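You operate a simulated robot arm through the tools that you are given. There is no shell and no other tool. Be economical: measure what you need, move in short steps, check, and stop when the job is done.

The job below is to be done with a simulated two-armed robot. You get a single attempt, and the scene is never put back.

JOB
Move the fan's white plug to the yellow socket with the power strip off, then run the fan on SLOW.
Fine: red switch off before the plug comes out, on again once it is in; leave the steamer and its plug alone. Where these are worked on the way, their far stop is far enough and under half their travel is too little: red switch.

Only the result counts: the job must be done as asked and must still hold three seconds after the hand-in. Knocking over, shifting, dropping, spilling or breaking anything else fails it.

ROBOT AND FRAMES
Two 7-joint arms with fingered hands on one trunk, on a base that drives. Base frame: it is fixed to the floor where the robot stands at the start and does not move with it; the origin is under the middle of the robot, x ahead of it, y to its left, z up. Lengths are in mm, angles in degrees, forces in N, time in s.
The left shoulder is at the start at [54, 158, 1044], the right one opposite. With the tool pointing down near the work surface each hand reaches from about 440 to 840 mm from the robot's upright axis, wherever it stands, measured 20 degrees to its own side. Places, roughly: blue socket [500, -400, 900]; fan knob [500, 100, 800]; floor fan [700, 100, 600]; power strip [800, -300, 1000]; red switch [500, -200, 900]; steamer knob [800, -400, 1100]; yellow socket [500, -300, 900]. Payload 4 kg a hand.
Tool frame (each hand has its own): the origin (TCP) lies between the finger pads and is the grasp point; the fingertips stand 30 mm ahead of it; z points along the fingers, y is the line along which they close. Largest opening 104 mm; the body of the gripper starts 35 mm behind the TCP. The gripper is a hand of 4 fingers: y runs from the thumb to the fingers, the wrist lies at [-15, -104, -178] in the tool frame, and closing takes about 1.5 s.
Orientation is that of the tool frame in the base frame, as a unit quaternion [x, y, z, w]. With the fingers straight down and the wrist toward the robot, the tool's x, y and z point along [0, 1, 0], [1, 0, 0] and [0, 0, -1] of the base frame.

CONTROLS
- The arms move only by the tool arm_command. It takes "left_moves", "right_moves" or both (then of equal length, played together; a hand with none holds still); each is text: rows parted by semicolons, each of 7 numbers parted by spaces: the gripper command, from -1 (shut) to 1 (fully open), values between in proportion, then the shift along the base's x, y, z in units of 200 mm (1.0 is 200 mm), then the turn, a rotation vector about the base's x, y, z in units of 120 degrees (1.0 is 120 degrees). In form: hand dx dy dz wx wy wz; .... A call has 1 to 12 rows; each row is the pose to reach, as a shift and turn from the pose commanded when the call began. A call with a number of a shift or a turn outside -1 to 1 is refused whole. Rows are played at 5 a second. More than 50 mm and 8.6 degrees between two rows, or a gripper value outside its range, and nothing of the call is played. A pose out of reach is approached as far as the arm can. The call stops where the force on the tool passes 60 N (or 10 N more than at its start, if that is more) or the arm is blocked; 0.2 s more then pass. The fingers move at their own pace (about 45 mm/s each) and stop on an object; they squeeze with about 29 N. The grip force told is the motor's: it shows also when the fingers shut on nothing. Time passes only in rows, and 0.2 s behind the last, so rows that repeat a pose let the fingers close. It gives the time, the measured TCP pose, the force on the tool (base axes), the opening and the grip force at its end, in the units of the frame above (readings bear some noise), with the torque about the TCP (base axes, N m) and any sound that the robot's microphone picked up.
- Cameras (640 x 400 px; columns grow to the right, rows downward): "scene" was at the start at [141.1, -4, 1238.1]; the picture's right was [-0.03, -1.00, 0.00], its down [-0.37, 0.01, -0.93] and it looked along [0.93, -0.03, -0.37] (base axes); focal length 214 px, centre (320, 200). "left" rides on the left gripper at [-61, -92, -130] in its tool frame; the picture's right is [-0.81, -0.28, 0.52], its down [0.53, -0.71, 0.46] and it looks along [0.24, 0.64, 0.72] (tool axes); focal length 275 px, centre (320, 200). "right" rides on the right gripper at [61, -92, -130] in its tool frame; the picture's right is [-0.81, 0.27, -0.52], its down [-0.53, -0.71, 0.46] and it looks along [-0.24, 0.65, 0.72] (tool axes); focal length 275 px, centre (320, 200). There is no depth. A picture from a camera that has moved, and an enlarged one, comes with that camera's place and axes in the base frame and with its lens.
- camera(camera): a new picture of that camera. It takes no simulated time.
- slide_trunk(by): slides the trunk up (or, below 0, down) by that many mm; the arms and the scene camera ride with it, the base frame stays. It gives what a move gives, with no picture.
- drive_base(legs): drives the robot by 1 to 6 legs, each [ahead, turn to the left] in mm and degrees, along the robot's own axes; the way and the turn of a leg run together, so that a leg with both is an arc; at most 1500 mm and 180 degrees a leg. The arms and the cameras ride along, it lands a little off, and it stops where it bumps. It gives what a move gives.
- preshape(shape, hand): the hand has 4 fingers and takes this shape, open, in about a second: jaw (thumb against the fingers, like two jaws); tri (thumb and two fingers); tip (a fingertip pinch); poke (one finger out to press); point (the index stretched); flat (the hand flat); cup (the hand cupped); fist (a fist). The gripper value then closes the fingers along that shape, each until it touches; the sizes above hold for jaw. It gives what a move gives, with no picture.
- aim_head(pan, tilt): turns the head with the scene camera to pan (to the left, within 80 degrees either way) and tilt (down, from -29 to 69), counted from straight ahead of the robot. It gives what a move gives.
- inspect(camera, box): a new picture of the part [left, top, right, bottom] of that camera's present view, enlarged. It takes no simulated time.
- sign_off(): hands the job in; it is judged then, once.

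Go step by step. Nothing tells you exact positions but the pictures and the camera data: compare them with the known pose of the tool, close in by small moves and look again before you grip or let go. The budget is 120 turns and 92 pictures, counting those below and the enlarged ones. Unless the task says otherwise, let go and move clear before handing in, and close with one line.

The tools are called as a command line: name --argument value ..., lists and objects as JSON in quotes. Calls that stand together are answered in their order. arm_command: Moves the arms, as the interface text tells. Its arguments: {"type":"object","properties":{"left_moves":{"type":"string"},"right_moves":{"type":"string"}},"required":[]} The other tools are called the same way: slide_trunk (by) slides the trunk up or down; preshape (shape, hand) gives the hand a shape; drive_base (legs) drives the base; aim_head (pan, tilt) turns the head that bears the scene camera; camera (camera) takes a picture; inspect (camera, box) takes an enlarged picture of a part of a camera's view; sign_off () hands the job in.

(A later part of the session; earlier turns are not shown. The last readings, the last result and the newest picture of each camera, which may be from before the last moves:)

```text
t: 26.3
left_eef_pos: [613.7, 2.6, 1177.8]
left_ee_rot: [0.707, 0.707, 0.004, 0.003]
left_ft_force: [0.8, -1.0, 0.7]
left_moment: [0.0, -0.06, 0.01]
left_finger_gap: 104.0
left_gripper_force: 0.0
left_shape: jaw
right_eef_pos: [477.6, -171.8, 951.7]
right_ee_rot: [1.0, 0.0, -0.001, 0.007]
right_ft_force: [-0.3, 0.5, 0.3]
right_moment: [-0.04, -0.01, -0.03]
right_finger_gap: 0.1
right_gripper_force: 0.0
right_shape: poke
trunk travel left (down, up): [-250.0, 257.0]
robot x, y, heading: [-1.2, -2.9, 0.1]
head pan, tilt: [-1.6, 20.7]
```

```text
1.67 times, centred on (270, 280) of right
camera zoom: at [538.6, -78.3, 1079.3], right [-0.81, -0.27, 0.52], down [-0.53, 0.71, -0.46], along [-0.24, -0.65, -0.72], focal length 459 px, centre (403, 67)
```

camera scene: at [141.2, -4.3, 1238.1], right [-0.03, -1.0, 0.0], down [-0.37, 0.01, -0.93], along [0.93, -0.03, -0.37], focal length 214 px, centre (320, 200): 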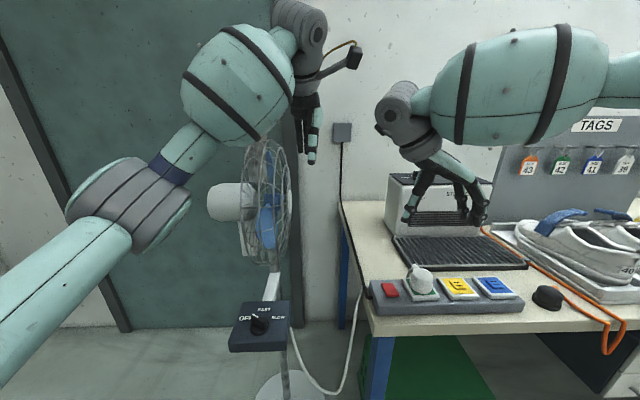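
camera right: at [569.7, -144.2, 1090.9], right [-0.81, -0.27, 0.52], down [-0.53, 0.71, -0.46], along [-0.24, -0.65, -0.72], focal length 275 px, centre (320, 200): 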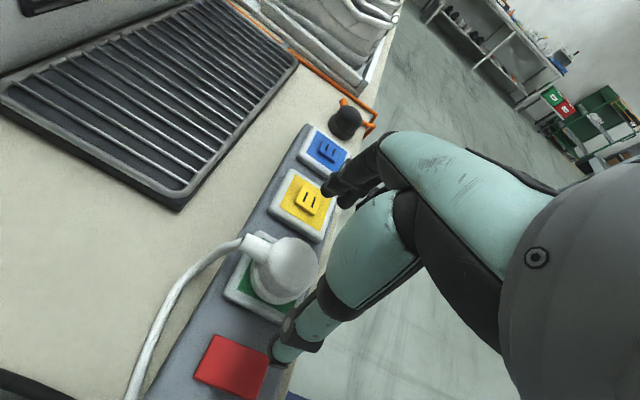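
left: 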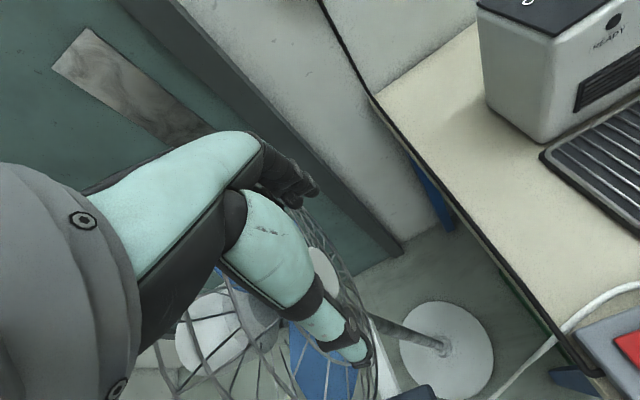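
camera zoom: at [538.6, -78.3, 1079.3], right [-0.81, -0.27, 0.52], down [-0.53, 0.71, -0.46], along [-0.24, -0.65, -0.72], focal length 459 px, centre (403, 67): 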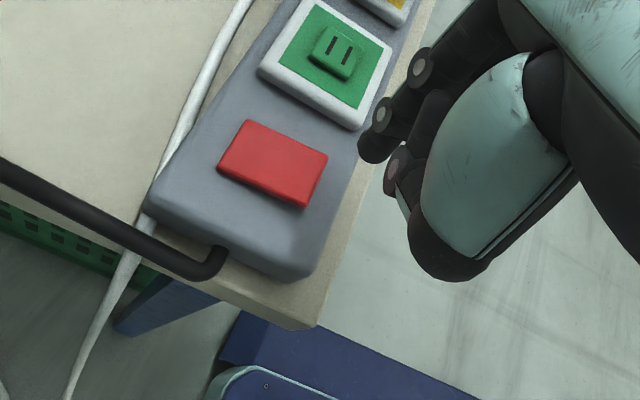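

The index tip is about [487,-172,922], above the near end. I'll look closely at the other fingertip before pressing.

inspect --camera "scene" --box '[405, 250, 455, 300]'

```text
8.00 times, centred on (430, 275) of scene
camera zoom: at [140.9, -4.0, 1238.2], right [-0.03, -1.0, 0.0], down [-0.37, 0.01, -0.93], along [0.93, -0.03, -0.37], focal length 1716 px, centre (-560, -400)
```

zoom: 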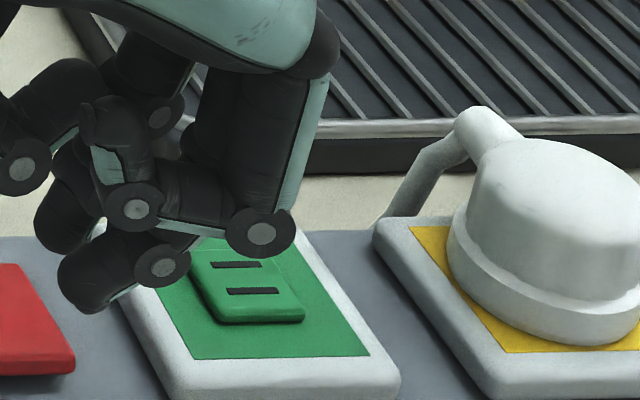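

Two fingertips hang close together. I'll lower 25 mm (still above the switch) and look again to see which one leads.

arm_command --right_moves "-1 0.02 0 -0.06 0 0 0;-1 0.02 0 -0.12 0 0 0;-1 0.02 0 -0.12 0 0 0"

inspect --camera "scene" --box '[370, 240, 450, 310]'

inspect --camera "right" --box '[200, 200, 360, 320]'

```text
t: 27.1
left_eef_pos: [613.3, 2.4, 1178.3]
left_ee_rot: [0.707, 0.708, 0.005, 0.004]
left_ft_force: [0.1, 0.1, -0.2]
left_moment: [0.0, 0.01, 0.04]
left_finger_gap: 103.7
left_gripper_force: 0.1
left_shape: jaw
right_eef_pos: [484.3, -170.6, 926.1]
right_ee_rot: [1.0, 0.0, -0.001, 0.006]
right_ft_force: [-0.2, 0.3, -0.3]
right_moment: [0.01, 0.01, 0.03]
right_finger_gap: 0.0
right_gripper_force: 0.0
right_shape: poke
trunk travel left (down, up): [-250.0, 257.0]
robot x, y, heading: [-1.6, 0.1, -0.2]
head pan, tilt: [-1.6, 20.7]
```

```text
5.71 times, centred on (410, 275) of scene
camera zoom: at [141.2, -3.8, 1238.1], right [-0.03, -1.0, 0.0], down [-0.37, 0.01, -0.93], along [0.93, -0.03, -0.37], focal length 1226 px, centre (-194, -229)
```

zoom: 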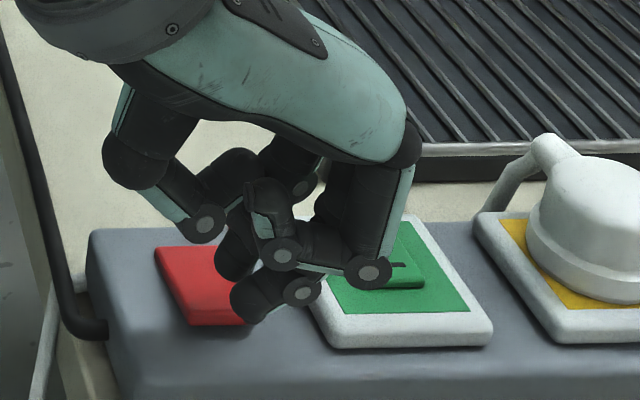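

```text
3.33 times, centred on (280, 260) of right
camera zoom: at [543.9, -77.1, 1054.7], right [-0.81, -0.27, 0.52], down [-0.53, 0.71, -0.46], along [-0.24, -0.65, -0.72], focal length 918 px, centre (453, 0)
```

zoom: 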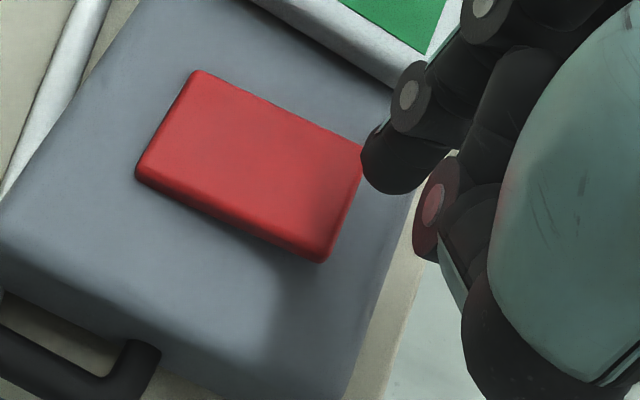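

Reconciling both views, the rocker spans x≈491–533 and z≈873, and the two tips lie along x here. I'll lift and turn the hand back so both tips lie across the switch at the same x, as in the first press.

arm_command --right_moves "-1 0 0 0.1 0 0 0;-1 0.03 0 0.3 0 0 0.07;-1 0.05 0 0.4 0 0 0.14;-1 0.07 0 0.4 0 0 0.21;-1 0.07 0 0.4 0 0 0.28;-1 0.07 0 0.4 0 0 0.35;-1 0.07 0 0.4 0 0 0.42;-1 0.07 0 0.4 0 0 0.49;-1 0.07 0 0.4 0 0 0.56;-1 0.07 0 0.4 0 0 0.63;-1 0.07 0 0.4 0 0 0.69;-1 0.07 0 0.4 0 0 0.75"

arm_command --right_moves "-1 0 0 -0.2 0 0 0;-1 0 0 -0.4 0 0 0;-1 0 0 -0.47 0 0 0;-1 0 0 -0.47 0 0 0"

inspect --camera "scene" --box '[370, 240, 450, 310]'

inspect --camera "right" --box '[200, 200, 420, 380]'

```text
t: 29.7
left_eef_pos: [613.6, 2.3, 1177.5]
left_ee_rot: [0.706, 0.708, 0.005, 0.003]
left_ft_force: [0.2, 0.1, 0.9]
left_moment: [0.0, 0.01, 0.0]
left_finger_gap: 104.1
left_gripper_force: 0.0
left_shape: jaw
right_eef_pos: [496.4, -172.6, 1006.0]
right_ee_rot: [0.707, 0.708, 0.003, 0.005]
right_ft_force: [1.1, 0.4, -0.4]
right_moment: [-0.05, 0.01, 0.04]
right_finger_gap: 0.0
right_gripper_force: 0.1
right_shape: poke
trunk travel left (down, up): [-250.0, 257.0]
robot x, y, heading: [3.1, 0.5, 0.1]
head pan, tilt: [-1.6, 20.7]
```

```text
t: 30.7
left_eef_pos: [613.0, 2.7, 1179.2]
left_ee_rot: [0.706, 0.708, 0.005, 0.004]
left_ft_force: [0.0, 0.4, -0.4]
left_moment: [-0.03, -0.01, -0.02]
left_finger_gap: 103.6
left_gripper_force: 0.0
left_shape: jaw
right_eef_pos: [495.7, -170.0, 911.4]
right_ee_rot: [0.707, 0.707, 0.004, 0.004]
right_ft_force: [-0.8, -0.8, 1.0]
right_moment: [-0.01, -0.01, 0.0]
right_finger_gap: 0.1
right_gripper_force: 0.1
right_shape: poke
trunk travel left (down, up): [-250.0, 257.0]
robot x, y, heading: [1.5, 0.6, 0.1]
head pan, tilt: [-1.6, 20.7]
```

```text
5.71 times, centred on (410, 275) of scene
camera zoom: at [141.2, -3.9, 1238.1], right [-0.03, -1.0, 0.0], down [-0.37, 0.01, -0.93], along [0.93, -0.03, -0.37], focal length 1226 px, centre (-194, -229)
```

zoom: 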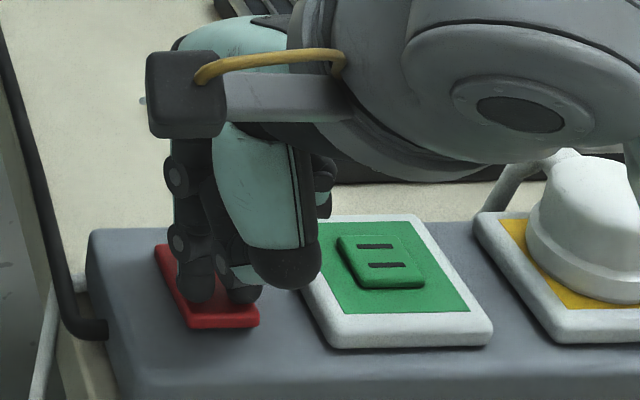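

```text
2.22 times, centred on (310, 290) of right
camera zoom: at [403.2, -108.5, 1039.5], right [0.27, -0.81, 0.52], down [-0.71, -0.53, -0.46], along [0.65, -0.24, -0.72], focal length 612 px, centre (342, 0)
```

zoom: 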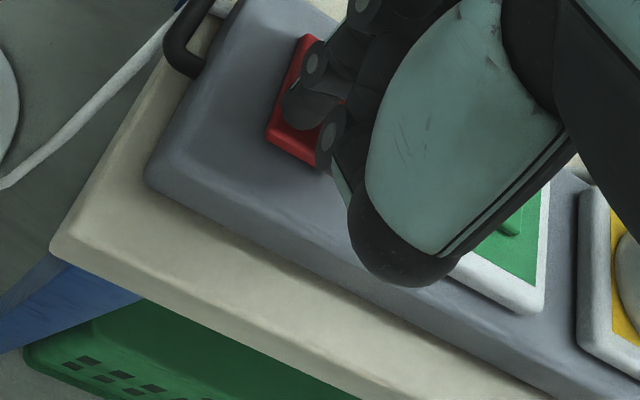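

Both tips are right over the near half of the rocker. Pressing.

arm_command --right_moves "-1 -0.015 0 -0.02 0 0 0;-1 -0.015 0 -0.035 0 0 0;-1 -0.015 0 -0.05 0 0 0;-1 -0.015 0 -0.065 0 0 0;-1 -0.015 0 -0.075 0 0 0;-1 -0.015 0 -0.075 0 0 0"

inspect --camera "scene" --box '[370, 250, 450, 320]'

```text
t: 32.1
left_eef_pos: [610.6, 3.7, 1179.7]
left_ee_rot: [0.706, 0.708, 0.005, 0.004]
left_ft_force: [-0.2, 0.4, 0.9]
left_moment: [-0.02, 0.02, 0.0]
left_finger_gap: 103.9
left_gripper_force: 0.1
left_shape: jaw
right_eef_pos: [493.6, -169.7, 905.5]
right_ee_rot: [0.708, 0.706, 0.012, 0.01]
right_ft_force: [4.4, -0.6, 49.9]
right_moment: [0.11, -0.3, -0.02]
right_finger_gap: 0.0
right_gripper_force: 0.0
right_shape: poke
trunk travel left (down, up): [-250.0, 257.0]
robot x, y, heading: [0.6, -0.2, 0.2]
head pan, tilt: [-1.6, 20.7]
```

```text
5.71 times, centred on (410, 285) of scene
camera zoom: at [137.0, -2.5, 1238.7], right [-0.03, -1.0, 0.0], down [-0.36, 0.01, -0.93], along [0.93, -0.03, -0.36], focal length 1226 px, centre (-194, -286)
```

zoom: 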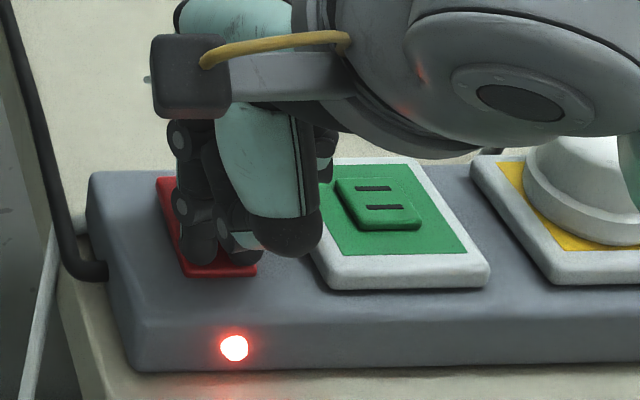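

The lamp is lit again at the stop. Lifting the right hand clear and looking at the fan's control box with both other cameras.

arm_command --right_moves "-1 0 0 0.1 0 0 0;-1 0 0 0.3 0 0 0;-1 0 0 0.5 0 0 0;-1 0 -0.2 0.6 0 0 0;-1 -0.1 -0.4 0.7 0 0 0;-1 -0.2 -0.6 0.8 0 0 0;-1 -0.3 -0.75 0.9 0 0 0;-1 -0.3 -0.75 0.9 0 0 0"

aim_head --pan 5 --tilt 38

camera --camera "scene"

camera --camera "left"

```text
t: 33.9
left_eef_pos: [614.9, 3.2, 1177.1]
left_ee_rot: [0.707, 0.708, 0.004, 0.004]
left_ft_force: [0.3, 0.8, -0.3]
left_moment: [0.01, -0.01, -0.01]
left_finger_gap: 103.7
left_gripper_force: 0.1
left_shape: jaw
right_eef_pos: [432.1, -321.4, 1076.7]
right_ee_rot: [0.707, 0.707, 0.003, 0.005]
right_ft_force: [0.3, 0.8, 0.5]
right_moment: [-0.02, 0.04, 0.0]
right_finger_gap: 0.0
right_gripper_force: 0.1
right_shape: poke
trunk travel left (down, up): [-250.0, 257.0]
robot x, y, heading: [-1.1, -2.4, -0.0]
head pan, tilt: [-1.6, 20.7]
```

```text
t: 34.7
left_eef_pos: [612.7, 2.6, 1179.0]
left_ee_rot: [0.706, 0.708, 0.005, 0.003]
left_ft_force: [0.4, -0.2, -1.3]
left_moment: [-0.02, 0.01, -0.02]
left_finger_gap: 103.7
left_gripper_force: 0.1
left_shape: jaw
right_eef_pos: [431.3, -322.1, 1076.0]
right_ee_rot: [0.707, 0.707, 0.003, 0.005]
right_ft_force: [-0.1, 0.3, -0.4]
right_moment: [0.0, 0.02, -0.01]
right_finger_gap: 0.1
right_gripper_force: 0.0
right_shape: poke
trunk travel left (down, up): [-250.0, 257.0]
robot x, y, heading: [-1.6, 0.4, 0.1]
head pan, tilt: [5.0, 38.0]
```

```text
48 pictures are left
camera scene: at [133.6, 6.1, 1211.0], right [0.09, -1.0, 0.0], down [-0.62, -0.05, -0.78], along [0.78, 0.07, -0.63], focal length 214 px, centre (320, 200)
```

scene: 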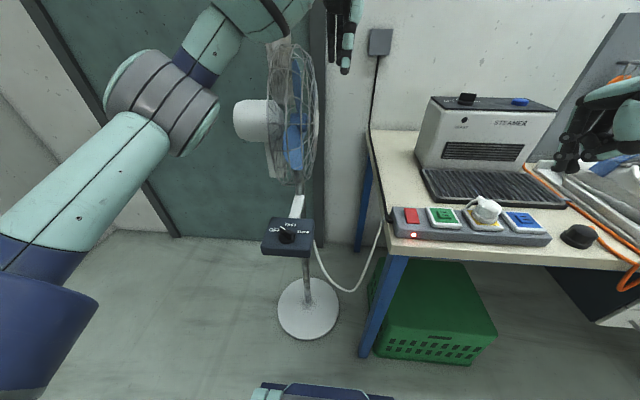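

```text
47 pictures are left
camera left: at [519.7, -60.2, 1308.0], right [-0.27, -0.81, -0.52], down [-0.71, 0.53, -0.46], along [0.65, 0.25, -0.72], focal length 275 px, centre (320, 200)
```

left: 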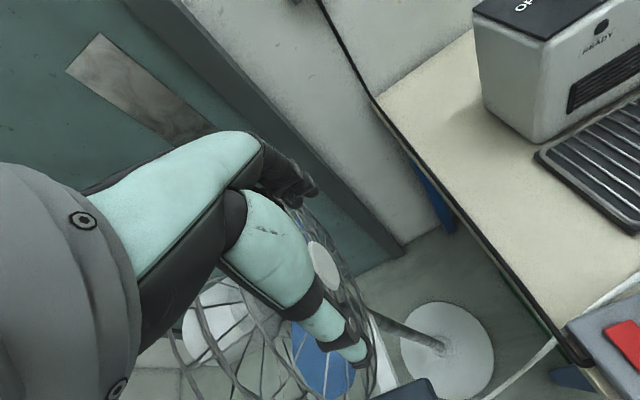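

The fan's box is left of the strip, below the left hand. I'll pull the left hand back toward the robot, then down, so that its camera sees the knob.

arm_command --left_moves "1 -0.2 0 0 0 0 0;1 -0.4 0.02 0 0 0 0;1 -0.6 0.1 0 0 0 0;1 -0.75 0.25 -0.05 0 0 0;1 -0.8 0.4 -0.2 0 0 0;1 -0.8 0.48 -0.4 0 0 0;1 -0.8 0.48 -0.6 0 0 0;1 -0.8 0.48 -0.6 0 0 0"

camera --camera "left"

inspect --camera "scene" --box '[220, 100, 380, 300]'

```text
t: 36.5
left_eef_pos: [451.3, 100.0, 1058.3]
left_ee_rot: [0.707, 0.708, 0.005, 0.004]
left_ft_force: [0.7, 0.2, 0.7]
left_moment: [-0.04, 0.02, -0.03]
left_finger_gap: 104.1
left_gripper_force: 0.1
left_shape: jaw
right_eef_pos: [431.2, -323.3, 1075.0]
right_ee_rot: [0.707, 0.707, 0.005, 0.005]
right_ft_force: [0.3, -0.4, 0.1]
right_moment: [0.02, 0.0, -0.02]
right_finger_gap: 0.1
right_gripper_force: 0.0
right_shape: poke
trunk travel left (down, up): [-250.0, 257.0]
robot x, y, heading: [-2.5, -0.9, -0.0]
head pan, tilt: [5.0, 38.0]
```

```text
46 pictures are left
camera left: at [358.7, 37.0, 1188.8], right [-0.27, -0.81, -0.52], down [-0.71, 0.53, -0.46], along [0.65, 0.25, -0.72], focal length 275 px, centre (320, 200)
```

left: 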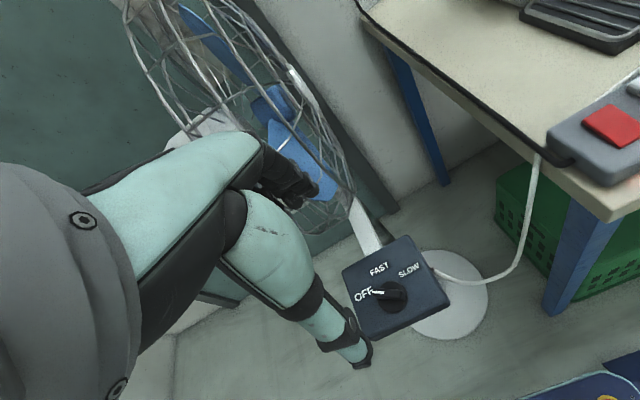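

```text
2.00 times, centred on (300, 200) of scene
camera zoom: at [133.3, 6.0, 1210.9], right [0.09, -1.0, 0.0], down [-0.62, -0.05, -0.78], along [0.78, 0.07, -0.63], focal length 429 px, centre (360, 200)
```

zoom: 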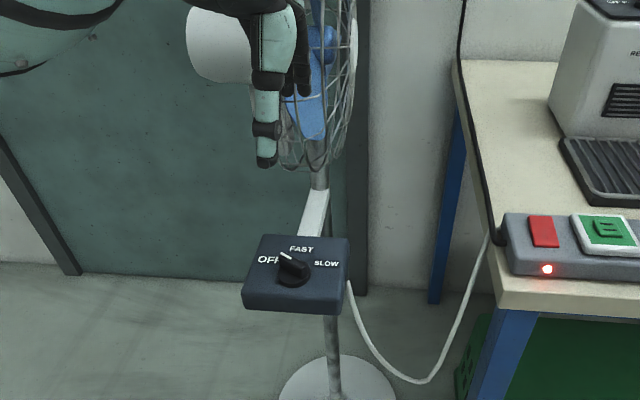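

The knob pointer is at OFF; FAST is next, then SLOW clockwise. I'll zoom in from both cameras to locate the knob and panel tilt.

inspect --camera "left" --box '[330, 225, 460, 345]'

inspect --camera "scene" --box '[255, 210, 320, 262]'

```text
3.33 times, centred on (395, 285) of left
camera zoom: at [358.7, 37.0, 1188.8], right [-0.27, -0.81, -0.52], down [-0.71, 0.53, -0.46], along [0.65, 0.25, -0.72], focal length 918 px, centre (70, -83)
```

zoom: 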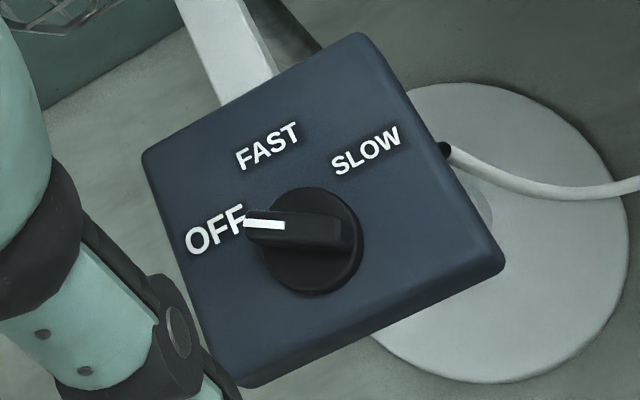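

```text
7.69 times, centred on (288, 236) of scene
camera zoom: at [133.3, 6.0, 1210.9], right [0.09, -1.0, 0.0], down [-0.62, -0.05, -0.78], along [0.78, 0.07, -0.63], focal length 1650 px, centre (570, -77)
```

zoom: 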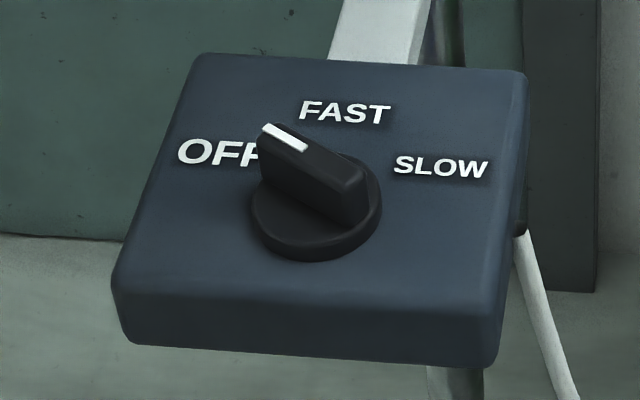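

Knob centre ≈[482,119], panel nearly level at z≈806, bar top ≈829; OFF is at +60°, FAST 0°, SLOW −60° about the vertical. The fan cage limits the wrist, so I'll turn it in two grips (OFF→FAST, then FAST→SLOW), starting above the knob with yaw −30°.

arm_command --left_moves "0.2 0.04 0.03 -0.15 0 0 -0.0625;0.2 0.08 0.05 -0.3 0 0 -0.125;0.2 0.12 0.08 -0.45 0 0 -0.1875;0.2 0.155 0.095 -0.6 0 0 -0.25;0.2 0.155 0.095 -0.75 0 0 -0.25;0.2 0.155 0.095 -0.85 0 0 -0.25;0.2 0.155 0.095 -0.85 0 0 -0.25"

inspect --camera "scene" --box '[240, 170, 340, 262]'

camera --camera "left"

```text
t: 38.1
left_eef_pos: [480.0, 118.4, 889.9]
left_ee_rot: [0.865, 0.501, 0.006, 0.008]
left_ft_force: [0.5, 0.5, 0.8]
left_moment: [0.02, -0.03, 0.0]
left_finger_gap: 62.9
left_gripper_force: 0.0
left_shape: jaw
right_eef_pos: [427.4, -322.7, 1078.5]
right_ee_rot: [0.707, 0.707, 0.005, 0.007]
right_ft_force: [-0.1, -0.5, 0.2]
right_moment: [0.01, -0.05, 0.01]
right_finger_gap: 0.2
right_gripper_force: 0.1
right_shape: poke
trunk travel left (down, up): [-250.0, 257.0]
robot x, y, heading: [2.5, -0.3, -0.1]
head pan, tilt: [5.0, 38.0]
```

```text
4.35 times, centred on (290, 216) of scene
camera zoom: at [128.7, 5.9, 1211.6], right [0.09, -1.0, 0.0], down [-0.62, -0.05, -0.78], along [0.78, 0.07, -0.62], focal length 932 px, centre (450, 130)
```

zoom: 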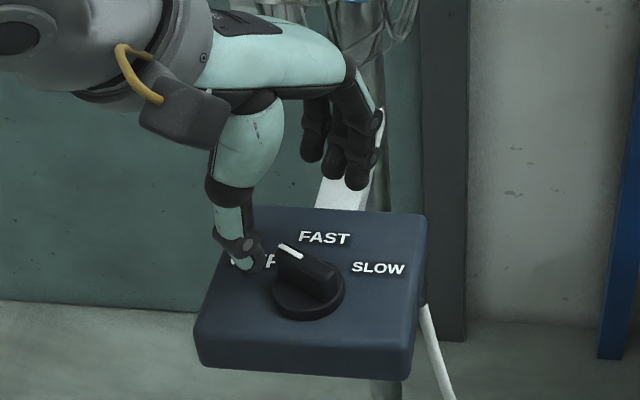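

```text
41 pictures are left
camera left: at [368.7, 110.4, 1018.7], right [-0.63, -0.57, -0.53], down [-0.34, 0.81, -0.47], along [0.69, -0.11, -0.71], focal length 275 px, centre (320, 200)
```

left: 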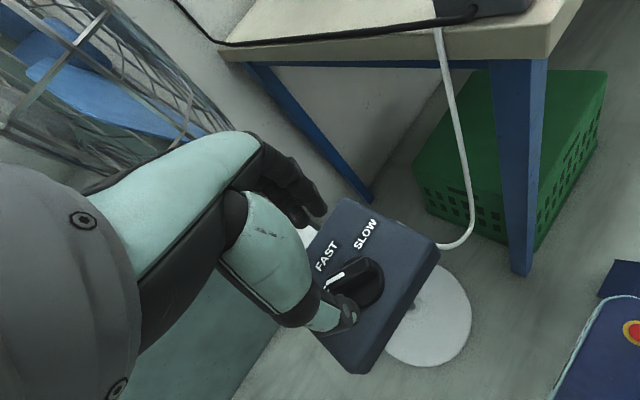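

The thumb and fingers straddle the bar with the right angle. Small centring shift, down to TCP z≈846, then partial close and check.

arm_command --left_moves "0.2 0.012 0.008 -0.1 0 0 0;0.2 0.012 0.008 -0.22 0 0 0;-0.1 0.012 0.008 -0.22 0 0 0;-0.3 0.012 0.008 -0.22 0 0 0;-0.4 0.012 0.008 -0.22 0 0 0;-0.4 0.012 0.008 -0.22 0 0 0"

inspect --camera "scene" --box '[250, 190, 340, 262]'

inspect --camera "left" --box '[280, 180, 460, 380]'

```text
t: 39.5
left_eef_pos: [485.0, 120.0, 841.4]
left_ee_rot: [0.866, 0.5, 0.003, 0.005]
left_ft_force: [0.1, 0.0, 0.1]
left_moment: [0.0, -0.02, -0.03]
left_finger_gap: 31.6
left_gripper_force: 0.0
left_shape: jaw
right_eef_pos: [432.1, -321.7, 1076.8]
right_ee_rot: [0.707, 0.707, 0.004, 0.005]
right_ft_force: [-0.5, -0.2, -0.4]
right_moment: [-0.01, 0.03, 0.01]
right_finger_gap: 0.0
right_gripper_force: 0.1
right_shape: poke
trunk travel left (down, up): [-250.0, 257.0]
robot x, y, heading: [-0.3, 2.5, 0.4]
head pan, tilt: [5.0, 38.0]
```

```text
5.56 times, centred on (295, 226) of scene
camera zoom: at [133.5, 6.2, 1210.9], right [0.09, -1.0, 0.0], down [-0.62, -0.05, -0.78], along [0.78, 0.07, -0.63], focal length 1192 px, centre (459, 56)
```

zoom: 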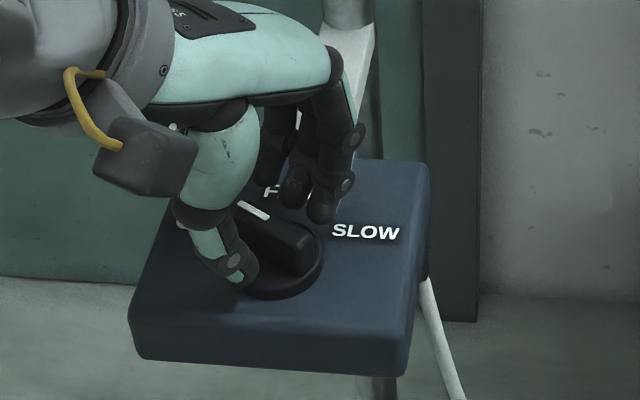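

```text
2.00 times, centred on (370, 280) of left
camera zoom: at [374.0, 111.8, 972.3], right [-0.64, -0.57, -0.52], down [-0.35, 0.82, -0.46], along [0.69, -0.11, -0.72], focal length 551 px, centre (220, 40)
```

zoom: 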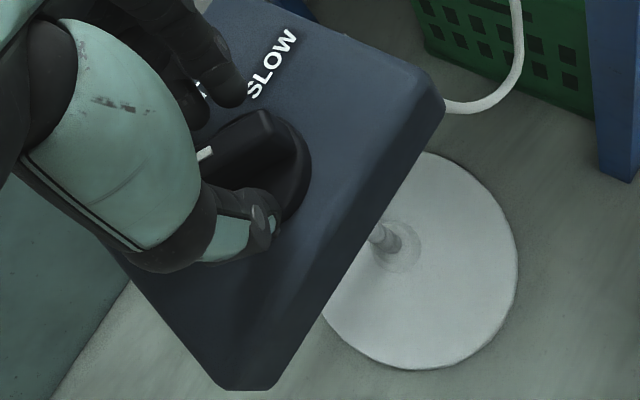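

Well straddled with no contact. Raise 3 mm and close on the bar.

arm_command --left_moves "-0.4 0 0 0.015 0 0 0;-0.6 0 0 0.015 0 0 0;-1 0 0 0.015 0 0 0;-1 0 0 0.015 0 0 0;-1 0 0 0.015 0 0 0"

inspect --camera "scene" --box '[250, 190, 340, 262]'

```text
t: 40.7
left_eef_pos: [485.8, 119.0, 846.2]
left_ee_rot: [0.866, 0.5, 0.002, 0.005]
left_ft_force: [-2.3, 1.9, -1.2]
left_moment: [0.01, 0.06, 0.02]
left_finger_gap: 6.6
left_gripper_force: 28.9
left_shape: jaw
right_eef_pos: [431.5, -321.1, 1076.9]
right_ee_rot: [0.707, 0.708, 0.004, 0.004]
right_ft_force: [-0.6, -0.7, -1.0]
right_moment: [0.0, -0.01, 0.01]
right_finger_gap: 0.0
right_gripper_force: 0.0
right_shape: poke
trunk travel left (down, up): [-250.0, 257.0]
robot x, y, heading: [0.4, -2.0, 0.1]
head pan, tilt: [5.0, 38.0]
```

```text
5.56 times, centred on (295, 226) of scene
camera zoom: at [133.3, 6.4, 1210.9], right [0.09, -1.0, 0.0], down [-0.62, -0.05, -0.78], along [0.78, 0.07, -0.63], focal length 1192 px, centre (459, 56)
```

zoom: 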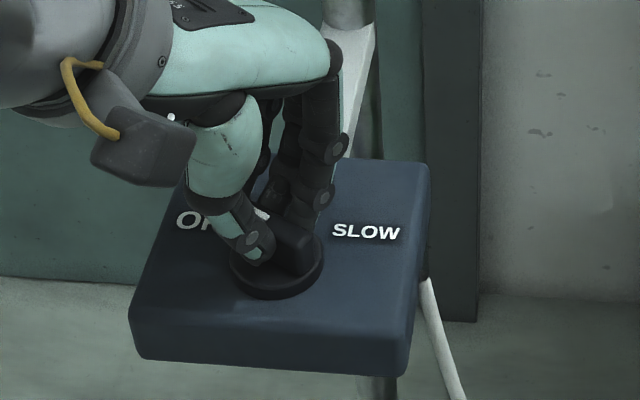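

Firm grip on the bar. Turning −60° about the vertical toward FAST.

arm_command --left_moves "-1 0 0 0 0 0 -0.06;-1 0 -0.002 0 0 0 -0.12;-1 0 -0.004 0 0 0 -0.18;-1 -0.002 -0.006 0 0 0 -0.24;-1 -0.003 -0.008 0 0 0 -0.3;-1 -0.004 -0.01 0 0 0 -0.36;-1 -0.005 -0.01 0 0 0 -0.42;-1 -0.006 -0.01 0 0 0 -0.48;-1 -0.006 -0.01 0 0 0 -0.52;-1 -0.006 -0.01 0 0 0 -0.52"

inspect --camera "scene" --box '[250, 190, 340, 262]'

```text
t: 42.9
left_eef_pos: [485.5, 119.3, 846.4]
left_ee_rot: [1.0, -0.021, -0.001, 0.006]
left_ft_force: [-2.1, 13.3, -4.4]
left_moment: [0.32, 0.04, 0.03]
left_finger_gap: 6.6
left_gripper_force: 29.6
left_shape: jaw
right_eef_pos: [431.8, -319.6, 1076.5]
right_ee_rot: [0.707, 0.707, 0.002, 0.005]
right_ft_force: [-0.3, 0.7, -0.6]
right_moment: [0.0, 0.02, 0.02]
right_finger_gap: 0.1
right_gripper_force: 0.0
right_shape: poke
trunk travel left (down, up): [-250.0, 257.0]
robot x, y, heading: [0.1, -2.6, -0.1]
head pan, tilt: [5.0, 38.0]
```

```text
5.56 times, centred on (295, 226) of scene
camera zoom: at [133.9, 8.0, 1210.8], right [0.09, -1.0, 0.0], down [-0.62, -0.06, -0.78], along [0.78, 0.07, -0.63], focal length 1192 px, centre (459, 56)
```

zoom: 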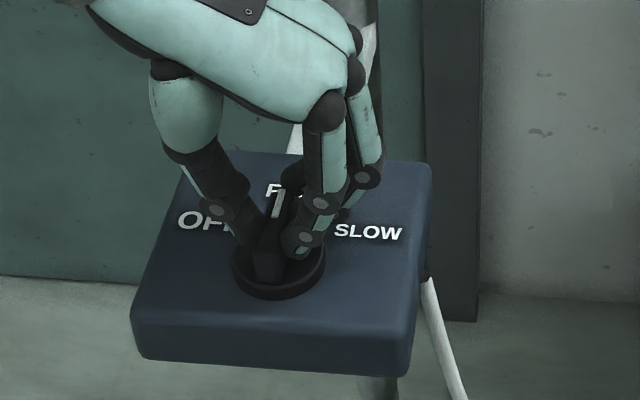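

The knob points at FAST. Releasing, lifting, and swinging the hand round by +180° for the second grip.

arm_command --left_moves "-0.4 0 0.006 0 0 0 0;0.1 0 0.006 0 0 0 0;0.2 0 0.006 0 0 0 0;0.2 0 0.006 0.02 0 0 0;0.2 0 0.006 0.2 0 0 0;0.2 -0.01 0.006 0.4 0 0 0;0.2 -0.02 0.006 0.5 0 0 0;0.2 -0.05 0.006 0.5 0 0 0.07;0.2 -0.1 0.006 0.5 0 0 0.14;0.2 -0.1 0.006 0.5 0 0 0.21;0.2 -0.1 0.006 0.5 0 0 0.28;0.2 -0.1 0.006 0.5 0 0 0.35"

arm_command --left_moves "0.2 0 0 0 0 0 0.07;0.2 0 0 0 0 0 0.14;0.2 0 0 0 0 0 0.21;0.2 0 0 0 0 0 0.28;0.2 0 0 0 0 0 0.35;0.2 0 0 0 0 0 0.42;0.2 0 0 0 0 0 0.49;0.2 0 0 0 0 0 0.56;0.2 0 0 0 0 0 0.63;0.2 0 0 0 0 0 0.7;0.2 0 0 0 0 0 0.77;0.2 0 0 0 0 0 0.84"

arm_command --left_moves "0.2 0 0 0 0 0 0.07;0.2 0 0 0 0 0 0.14;0.2 0 0 0 0 0 0.21;0.2 0 0 0 0 0 0.28;0.2 0 0 0 0 0 0.33;0.2 0 0 0 0 0 0.33"

camera --camera "scene"

camera --camera "left"

```text
t: 44.3
left_eef_pos: [468.5, 116.2, 911.8]
left_ee_rot: [1.0, -0.027, -0.002, -0.001]
left_ft_force: [0.8, -0.4, 0.0]
left_moment: [0.03, -0.01, -0.01]
left_finger_gap: 62.5
left_gripper_force: 0.0
left_shape: jaw
right_eef_pos: [418.5, -324.3, 1081.7]
right_ee_rot: [0.707, 0.707, 0.007, 0.009]
right_ft_force: [0.5, 0.4, -0.6]
right_moment: [0.07, -0.01, 0.03]
right_finger_gap: 0.0
right_gripper_force: 0.0
right_shape: poke
trunk travel left (down, up): [-250.0, 257.0]
robot x, y, heading: [-4.4, -0.7, 0.0]
head pan, tilt: [5.0, 38.0]
stopped in row 6 (left hand): the force on the tool passed its limit at 103 N (the readings are from after the stop); the commanded pose is now the measured one
```

```text
t: 46.9
left_eef_pos: [469.1, 118.1, 911.6]
left_ee_rot: [0.657, 0.754, -0.001, 0.002]
left_ft_force: [-0.3, -0.6, 0.7]
left_moment: [-0.01, -0.01, 0.02]
left_finger_gap: 62.1
left_gripper_force: 0.0
left_shape: jaw
right_eef_pos: [419.3, -321.4, 1081.1]
right_ee_rot: [0.707, 0.707, 0.008, 0.01]
right_ft_force: [-1.1, -0.3, -0.1]
right_moment: [0.01, -0.01, 0.0]
right_finger_gap: 0.0
right_gripper_force: 0.0
right_shape: poke
trunk travel left (down, up): [-250.0, 257.0]
robot x, y, heading: [-0.7, 2.7, -0.1]
head pan, tilt: [5.0, 38.0]
```

```text
t: 48.3
left_eef_pos: [467.9, 118.3, 909.3]
left_ee_rot: [0.362, 0.932, 0.001, 0.002]
left_ft_force: [-1.1, 0.2, -1.1]
left_moment: [0.01, -0.01, 0.01]
left_finger_gap: 62.2
left_gripper_force: 0.0
left_shape: jaw
right_eef_pos: [417.8, -321.7, 1080.0]
right_ee_rot: [0.707, 0.707, 0.008, 0.01]
right_ft_force: [0.7, 0.6, 0.0]
right_moment: [0.01, 0.0, -0.02]
right_finger_gap: 0.0
right_gripper_force: 0.0
right_shape: poke
trunk travel left (down, up): [-250.0, 257.0]
robot x, y, heading: [4.4, -1.8, 0.2]
head pan, tilt: [5.0, 38.0]
```

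```text
36 pictures are left
camera scene: at [133.5, 6.3, 1210.9], right [0.09, -1.0, 0.0], down [-0.62, -0.05, -0.78], along [0.78, 0.07, -0.63], focal length 214 px, centre (320, 200)
```

scene: 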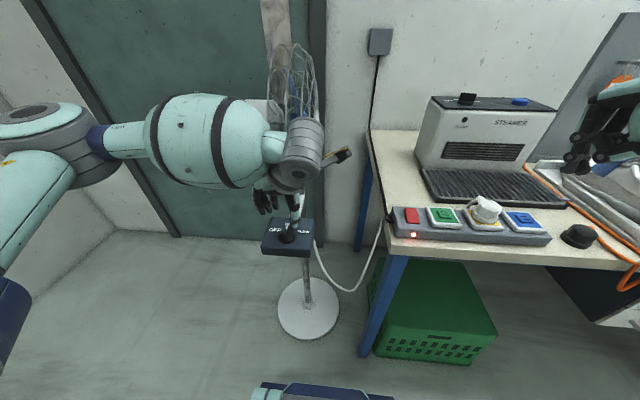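

```text
35 pictures are left
camera left: at [451.2, 8.5, 1041.6], right [0.41, -0.75, -0.51], down [-0.87, -0.17, -0.46], along [0.26, 0.64, -0.72], focal length 275 px, centre (320, 200)
```

left: 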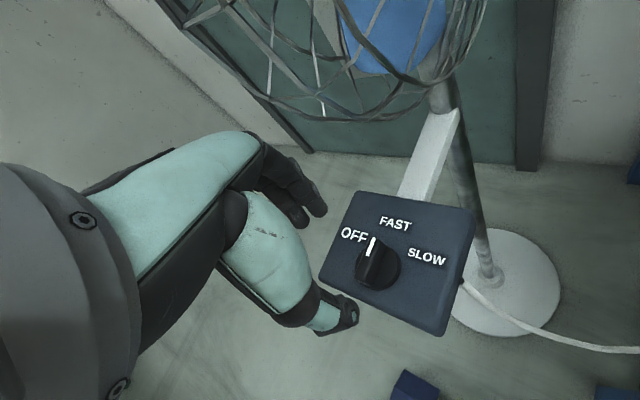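

Something bumped while rising, though the fan, panel and base look to be in the same place. I'll check the cage, panel and knob closely before continuing.

inspect --camera "left" --box '[310, 180, 490, 340]'

inspect --camera "scene" --box '[220, 20, 380, 350]'

```text
2.50 times, centred on (400, 260) of left
camera zoom: at [451.2, 8.5, 1041.6], right [0.41, -0.75, -0.51], down [-0.87, -0.17, -0.46], along [0.26, 0.64, -0.72], focal length 688 px, centre (120, 50)
```

zoom: 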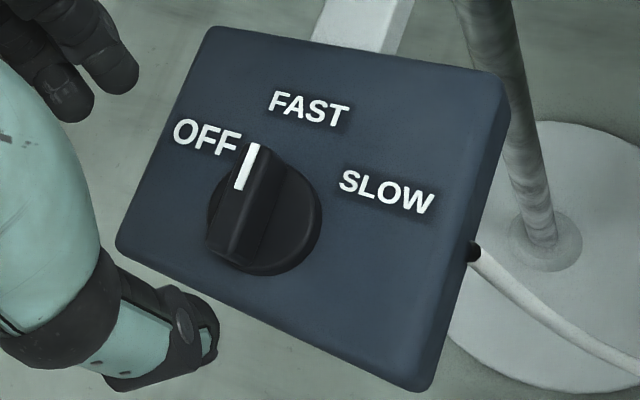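

```text
1.21 times, centred on (300, 185) of scene
camera zoom: at [133.5, 6.3, 1210.9], right [0.09, -1.0, 0.0], down [-0.62, -0.05, -0.78], along [0.78, 0.07, -0.63], focal length 260 px, centre (344, 218)
```

zoom: 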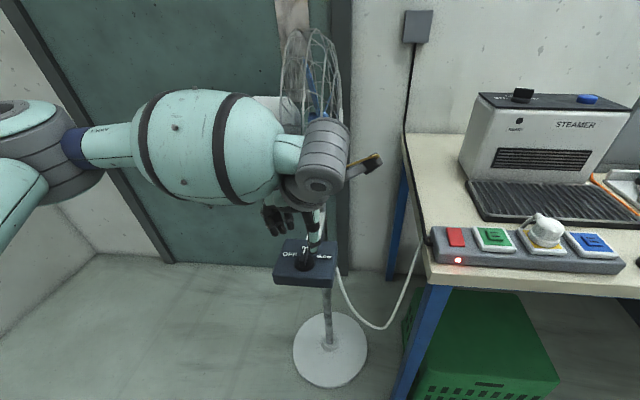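

The bar points at FAST (within ~5°), and the fan hasn't shifted. Completing the swing to yaw +90° and lowering over the knob.

arm_command --left_moves "0.2 0 0 0 0 0 0.07;0.2 0 0 0 0 0 0.14;0.2 0.02 0 0 0 0 0.21;0.2 0.05 0.01 0 0 0 0.28;0.2 0.08 0.011 0 0 0 0.35;0.2 0.08 0.011 -0.1 0 0 0.37;0.2 0.08 0.011 -0.15 0 0 0.37;0.2 0.08 0.011 -0.15 0 0 0.37"

inspect --camera "scene" --box '[240, 170, 340, 262]'

inspect --camera "left" --box '[280, 160, 500, 360]'

```text
t: 50.1
left_eef_pos: [485.1, 120.3, 881.0]
left_ee_rot: [-0.017, 1.0, 0.001, 0.002]
left_ft_force: [-0.1, -0.1, -0.6]
left_moment: [0.0, -0.03, 0.0]
left_finger_gap: 62.3
left_gripper_force: 0.1
left_shape: jaw
right_eef_pos: [418.8, -321.7, 1082.2]
right_ee_rot: [0.707, 0.707, 0.008, 0.01]
right_ft_force: [-0.1, 0.1, 0.2]
right_moment: [-0.01, 0.01, 0.0]
right_finger_gap: 0.1
right_gripper_force: 0.1
right_shape: poke
trunk travel left (down, up): [-250.0, 257.0]
robot x, y, heading: [-2.2, -3.2, -0.1]
head pan, tilt: [5.0, 38.0]
```

```text
4.35 times, centred on (290, 216) of scene
camera zoom: at [133.5, 6.2, 1210.9], right [0.09, -1.0, 0.0], down [-0.62, -0.05, -0.78], along [0.78, 0.07, -0.63], focal length 932 px, centre (450, 130)
```

zoom: 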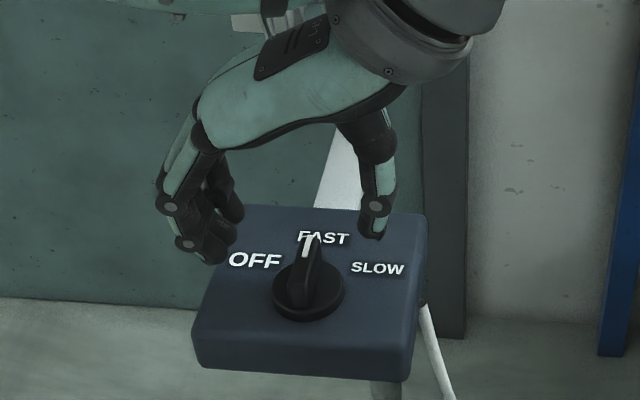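

```text
2.00 times, centred on (390, 260) of left
camera zoom: at [548.1, 29.2, 1011.9], right [0.82, -0.25, -0.51], down [-0.51, -0.73, -0.46], along [-0.26, 0.64, -0.72], focal length 551 px, centre (180, 80)
```

zoom: 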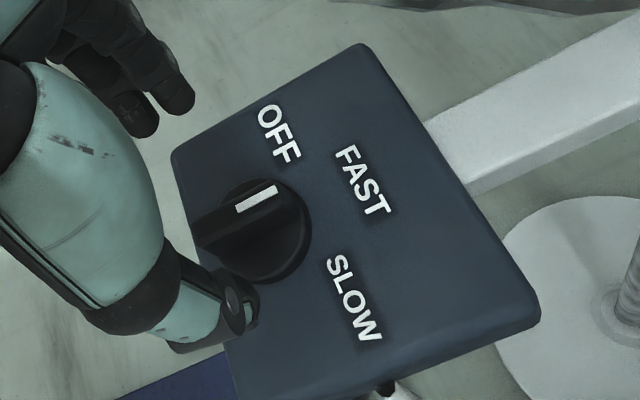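

Well aligned. Lowering to z≈846 and closing on the bar.

arm_command --left_moves "0.2 0 0 -0.09 0 0 0;0.2 0 0 -0.175 0 0 0;-0.2 0 0 -0.175 0 0 0;-0.6 0 0 -0.175 0 0 0;-1 0 0 -0.175 0 0 0;-1 0 0 -0.175 0 0 0;-1 0 0 -0.175 0 0 0;-1 0 0 -0.175 0 0 0"

inspect --camera "scene" --box '[240, 180, 340, 262]'

```text
t: 51.9
left_eef_pos: [485.0, 120.6, 846.0]
left_ee_rot: [-0.016, 1.0, 0.001, 0.002]
left_ft_force: [0.8, -1.7, -3.7]
left_moment: [-0.02, 0.0, -0.03]
left_finger_gap: 7.4
left_gripper_force: 29.0
left_shape: jaw
right_eef_pos: [419.9, -322.3, 1081.4]
right_ee_rot: [0.708, 0.706, 0.007, 0.008]
right_ft_force: [0.6, -0.9, 0.1]
right_moment: [0.0, 0.01, 0.02]
right_finger_gap: 0.0
right_gripper_force: 0.0
right_shape: poke
trunk travel left (down, up): [-250.0, 257.0]
robot x, y, heading: [0.8, 0.2, 0.0]
head pan, tilt: [5.0, 38.0]
```

```text
4.88 times, centred on (290, 221) of scene
camera zoom: at [133.9, 5.9, 1210.8], right [0.09, -1.0, 0.0], down [-0.62, -0.05, -0.78], along [0.78, 0.07, -0.63], focal length 1046 px, centre (466, 98)
```

zoom: 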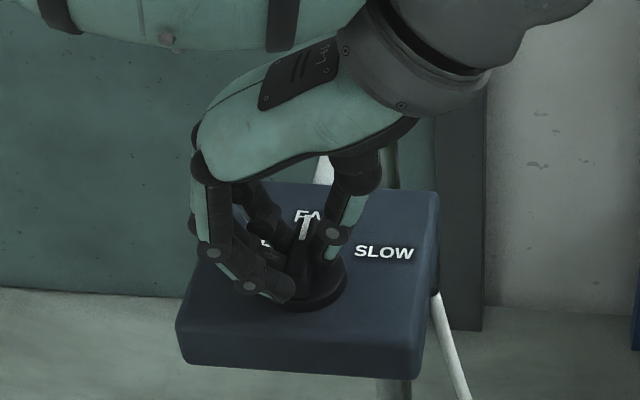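

Gripped (29 N). Turning −64° toward SLOW.

arm_command --left_moves "-1 0 0 0 0 0 -0.06;-1 0 0 0 0 0 -0.12;-1 0 0 0 0 0 -0.18;-1 0 0 0 0 0 -0.24;-1 0 0 0 0 0 -0.3;-1 0 0 0 0 0 -0.36;-1 0 0 0 0 0 -0.42;-1 0 0 0 0 0 -0.48;-1 0 0 0 0 0 -0.53;-1 0 0 0 0 0 -0.53"

inspect --camera "scene" --box '[240, 180, 340, 262]'

inspect --camera "left" --box '[260, 160, 500, 380]'

```text
t: 54.1
left_eef_pos: [485.3, 121.5, 845.7]
left_ee_rot: [0.514, 0.858, 0.0, 0.001]
left_ft_force: [-4.5, 0.8, 2.0]
left_moment: [0.0, 0.09, 0.08]
left_finger_gap: 7.2
left_gripper_force: 29.0
left_shape: jaw
right_eef_pos: [418.0, -322.8, 1082.6]
right_ee_rot: [0.707, 0.707, 0.008, 0.01]
right_ft_force: [-0.5, -0.3, 0.2]
right_moment: [0.04, 0.0, -0.01]
right_finger_gap: 0.0
right_gripper_force: 0.0
right_shape: poke
trunk travel left (down, up): [-250.0, 257.0]
robot x, y, heading: [4.9, 0.3, 0.2]
head pan, tilt: [5.0, 38.0]
```

```text
4.88 times, centred on (290, 221) of scene
camera zoom: at [132.6, 6.2, 1211.0], right [0.09, -1.0, 0.0], down [-0.62, -0.05, -0.78], along [0.78, 0.07, -0.63], focal length 1046 px, centre (466, 98)
```

zoom: 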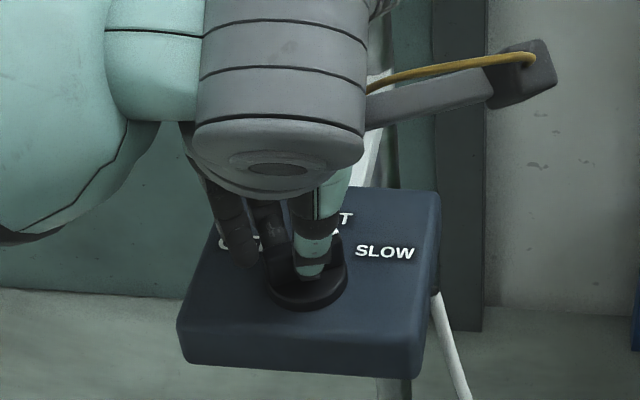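

```text
1.82 times, centred on (380, 270) of left
camera zoom: at [431.4, 22.9, 976.6], right [0.14, -0.85, -0.51], down [-0.88, 0.13, -0.46], along [0.46, 0.52, -0.72], focal length 500 px, centre (211, 73)
```

zoom: 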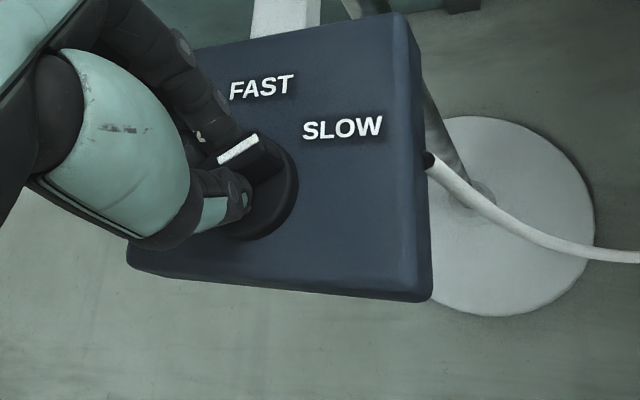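

The bar now lies toward SLOW. Releasing and rising with a pull toward the robot, then verifying.

arm_command --left_moves "-0.4 0 0 0 0 0 0;0 0 0 0 0 0 0;0.2 0 0 0 0 0 0;0.2 0 0 0 0 0 0;0.2 0 0 0.1 0 0 0;0.2 -0.05 0 0.25 0 0 0;0.2 -0.15 0 0.42 0 0 0;0.2 -0.3 0.05 0.6 0 0 0;0.2 -0.3 0.2 0.7 0 0 0;0.2 -0.3 0.35 0.8 0 0 0;0.2 -0.3 0.5 0.9 0 0 0;0.2 -0.3 0.5 0.9 0 0 0"

inspect --camera "scene" --box '[245, 190, 335, 262]'

camera --camera "scene"

```text
t: 56.7
left_eef_pos: [422.8, 221.4, 1026.4]
left_ee_rot: [0.514, 0.858, 0.0, 0.002]
left_ft_force: [-0.4, -0.5, -0.2]
left_moment: [0.02, 0.02, 0.0]
left_finger_gap: 62.1
left_gripper_force: 0.1
left_shape: jaw
right_eef_pos: [419.1, -323.7, 1081.9]
right_ee_rot: [0.707, 0.707, 0.007, 0.008]
right_ft_force: [0.3, 0.0, 0.0]
right_moment: [0.01, -0.02, -0.02]
right_finger_gap: 0.0
right_gripper_force: 0.1
right_shape: poke
trunk travel left (down, up): [-250.0, 257.0]
robot x, y, heading: [-0.9, -1.9, 0.0]
head pan, tilt: [5.0, 38.0]
```

```text
5.56 times, centred on (290, 226) of scene
camera zoom: at [134.1, 5.4, 1210.8], right [0.09, -1.0, 0.0], down [-0.62, -0.05, -0.78], along [0.78, 0.07, -0.63], focal length 1192 px, centre (487, 56)
```

zoom: 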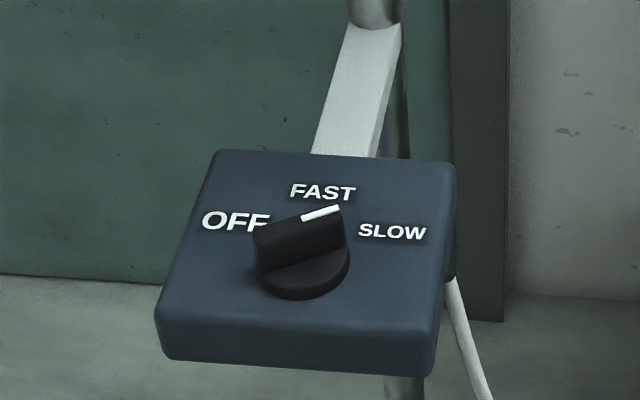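

```text
26 pictures are left
camera scene: at [134.1, 5.4, 1210.8], right [0.09, -1.0, 0.0], down [-0.62, -0.05, -0.78], along [0.78, 0.07, -0.63], focal length 214 px, centre (320, 200)
```

scene: 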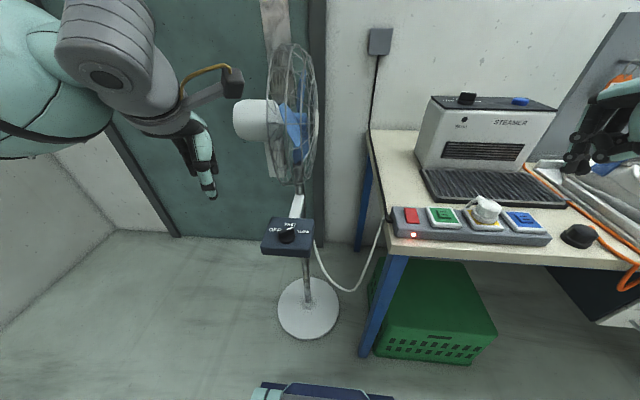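

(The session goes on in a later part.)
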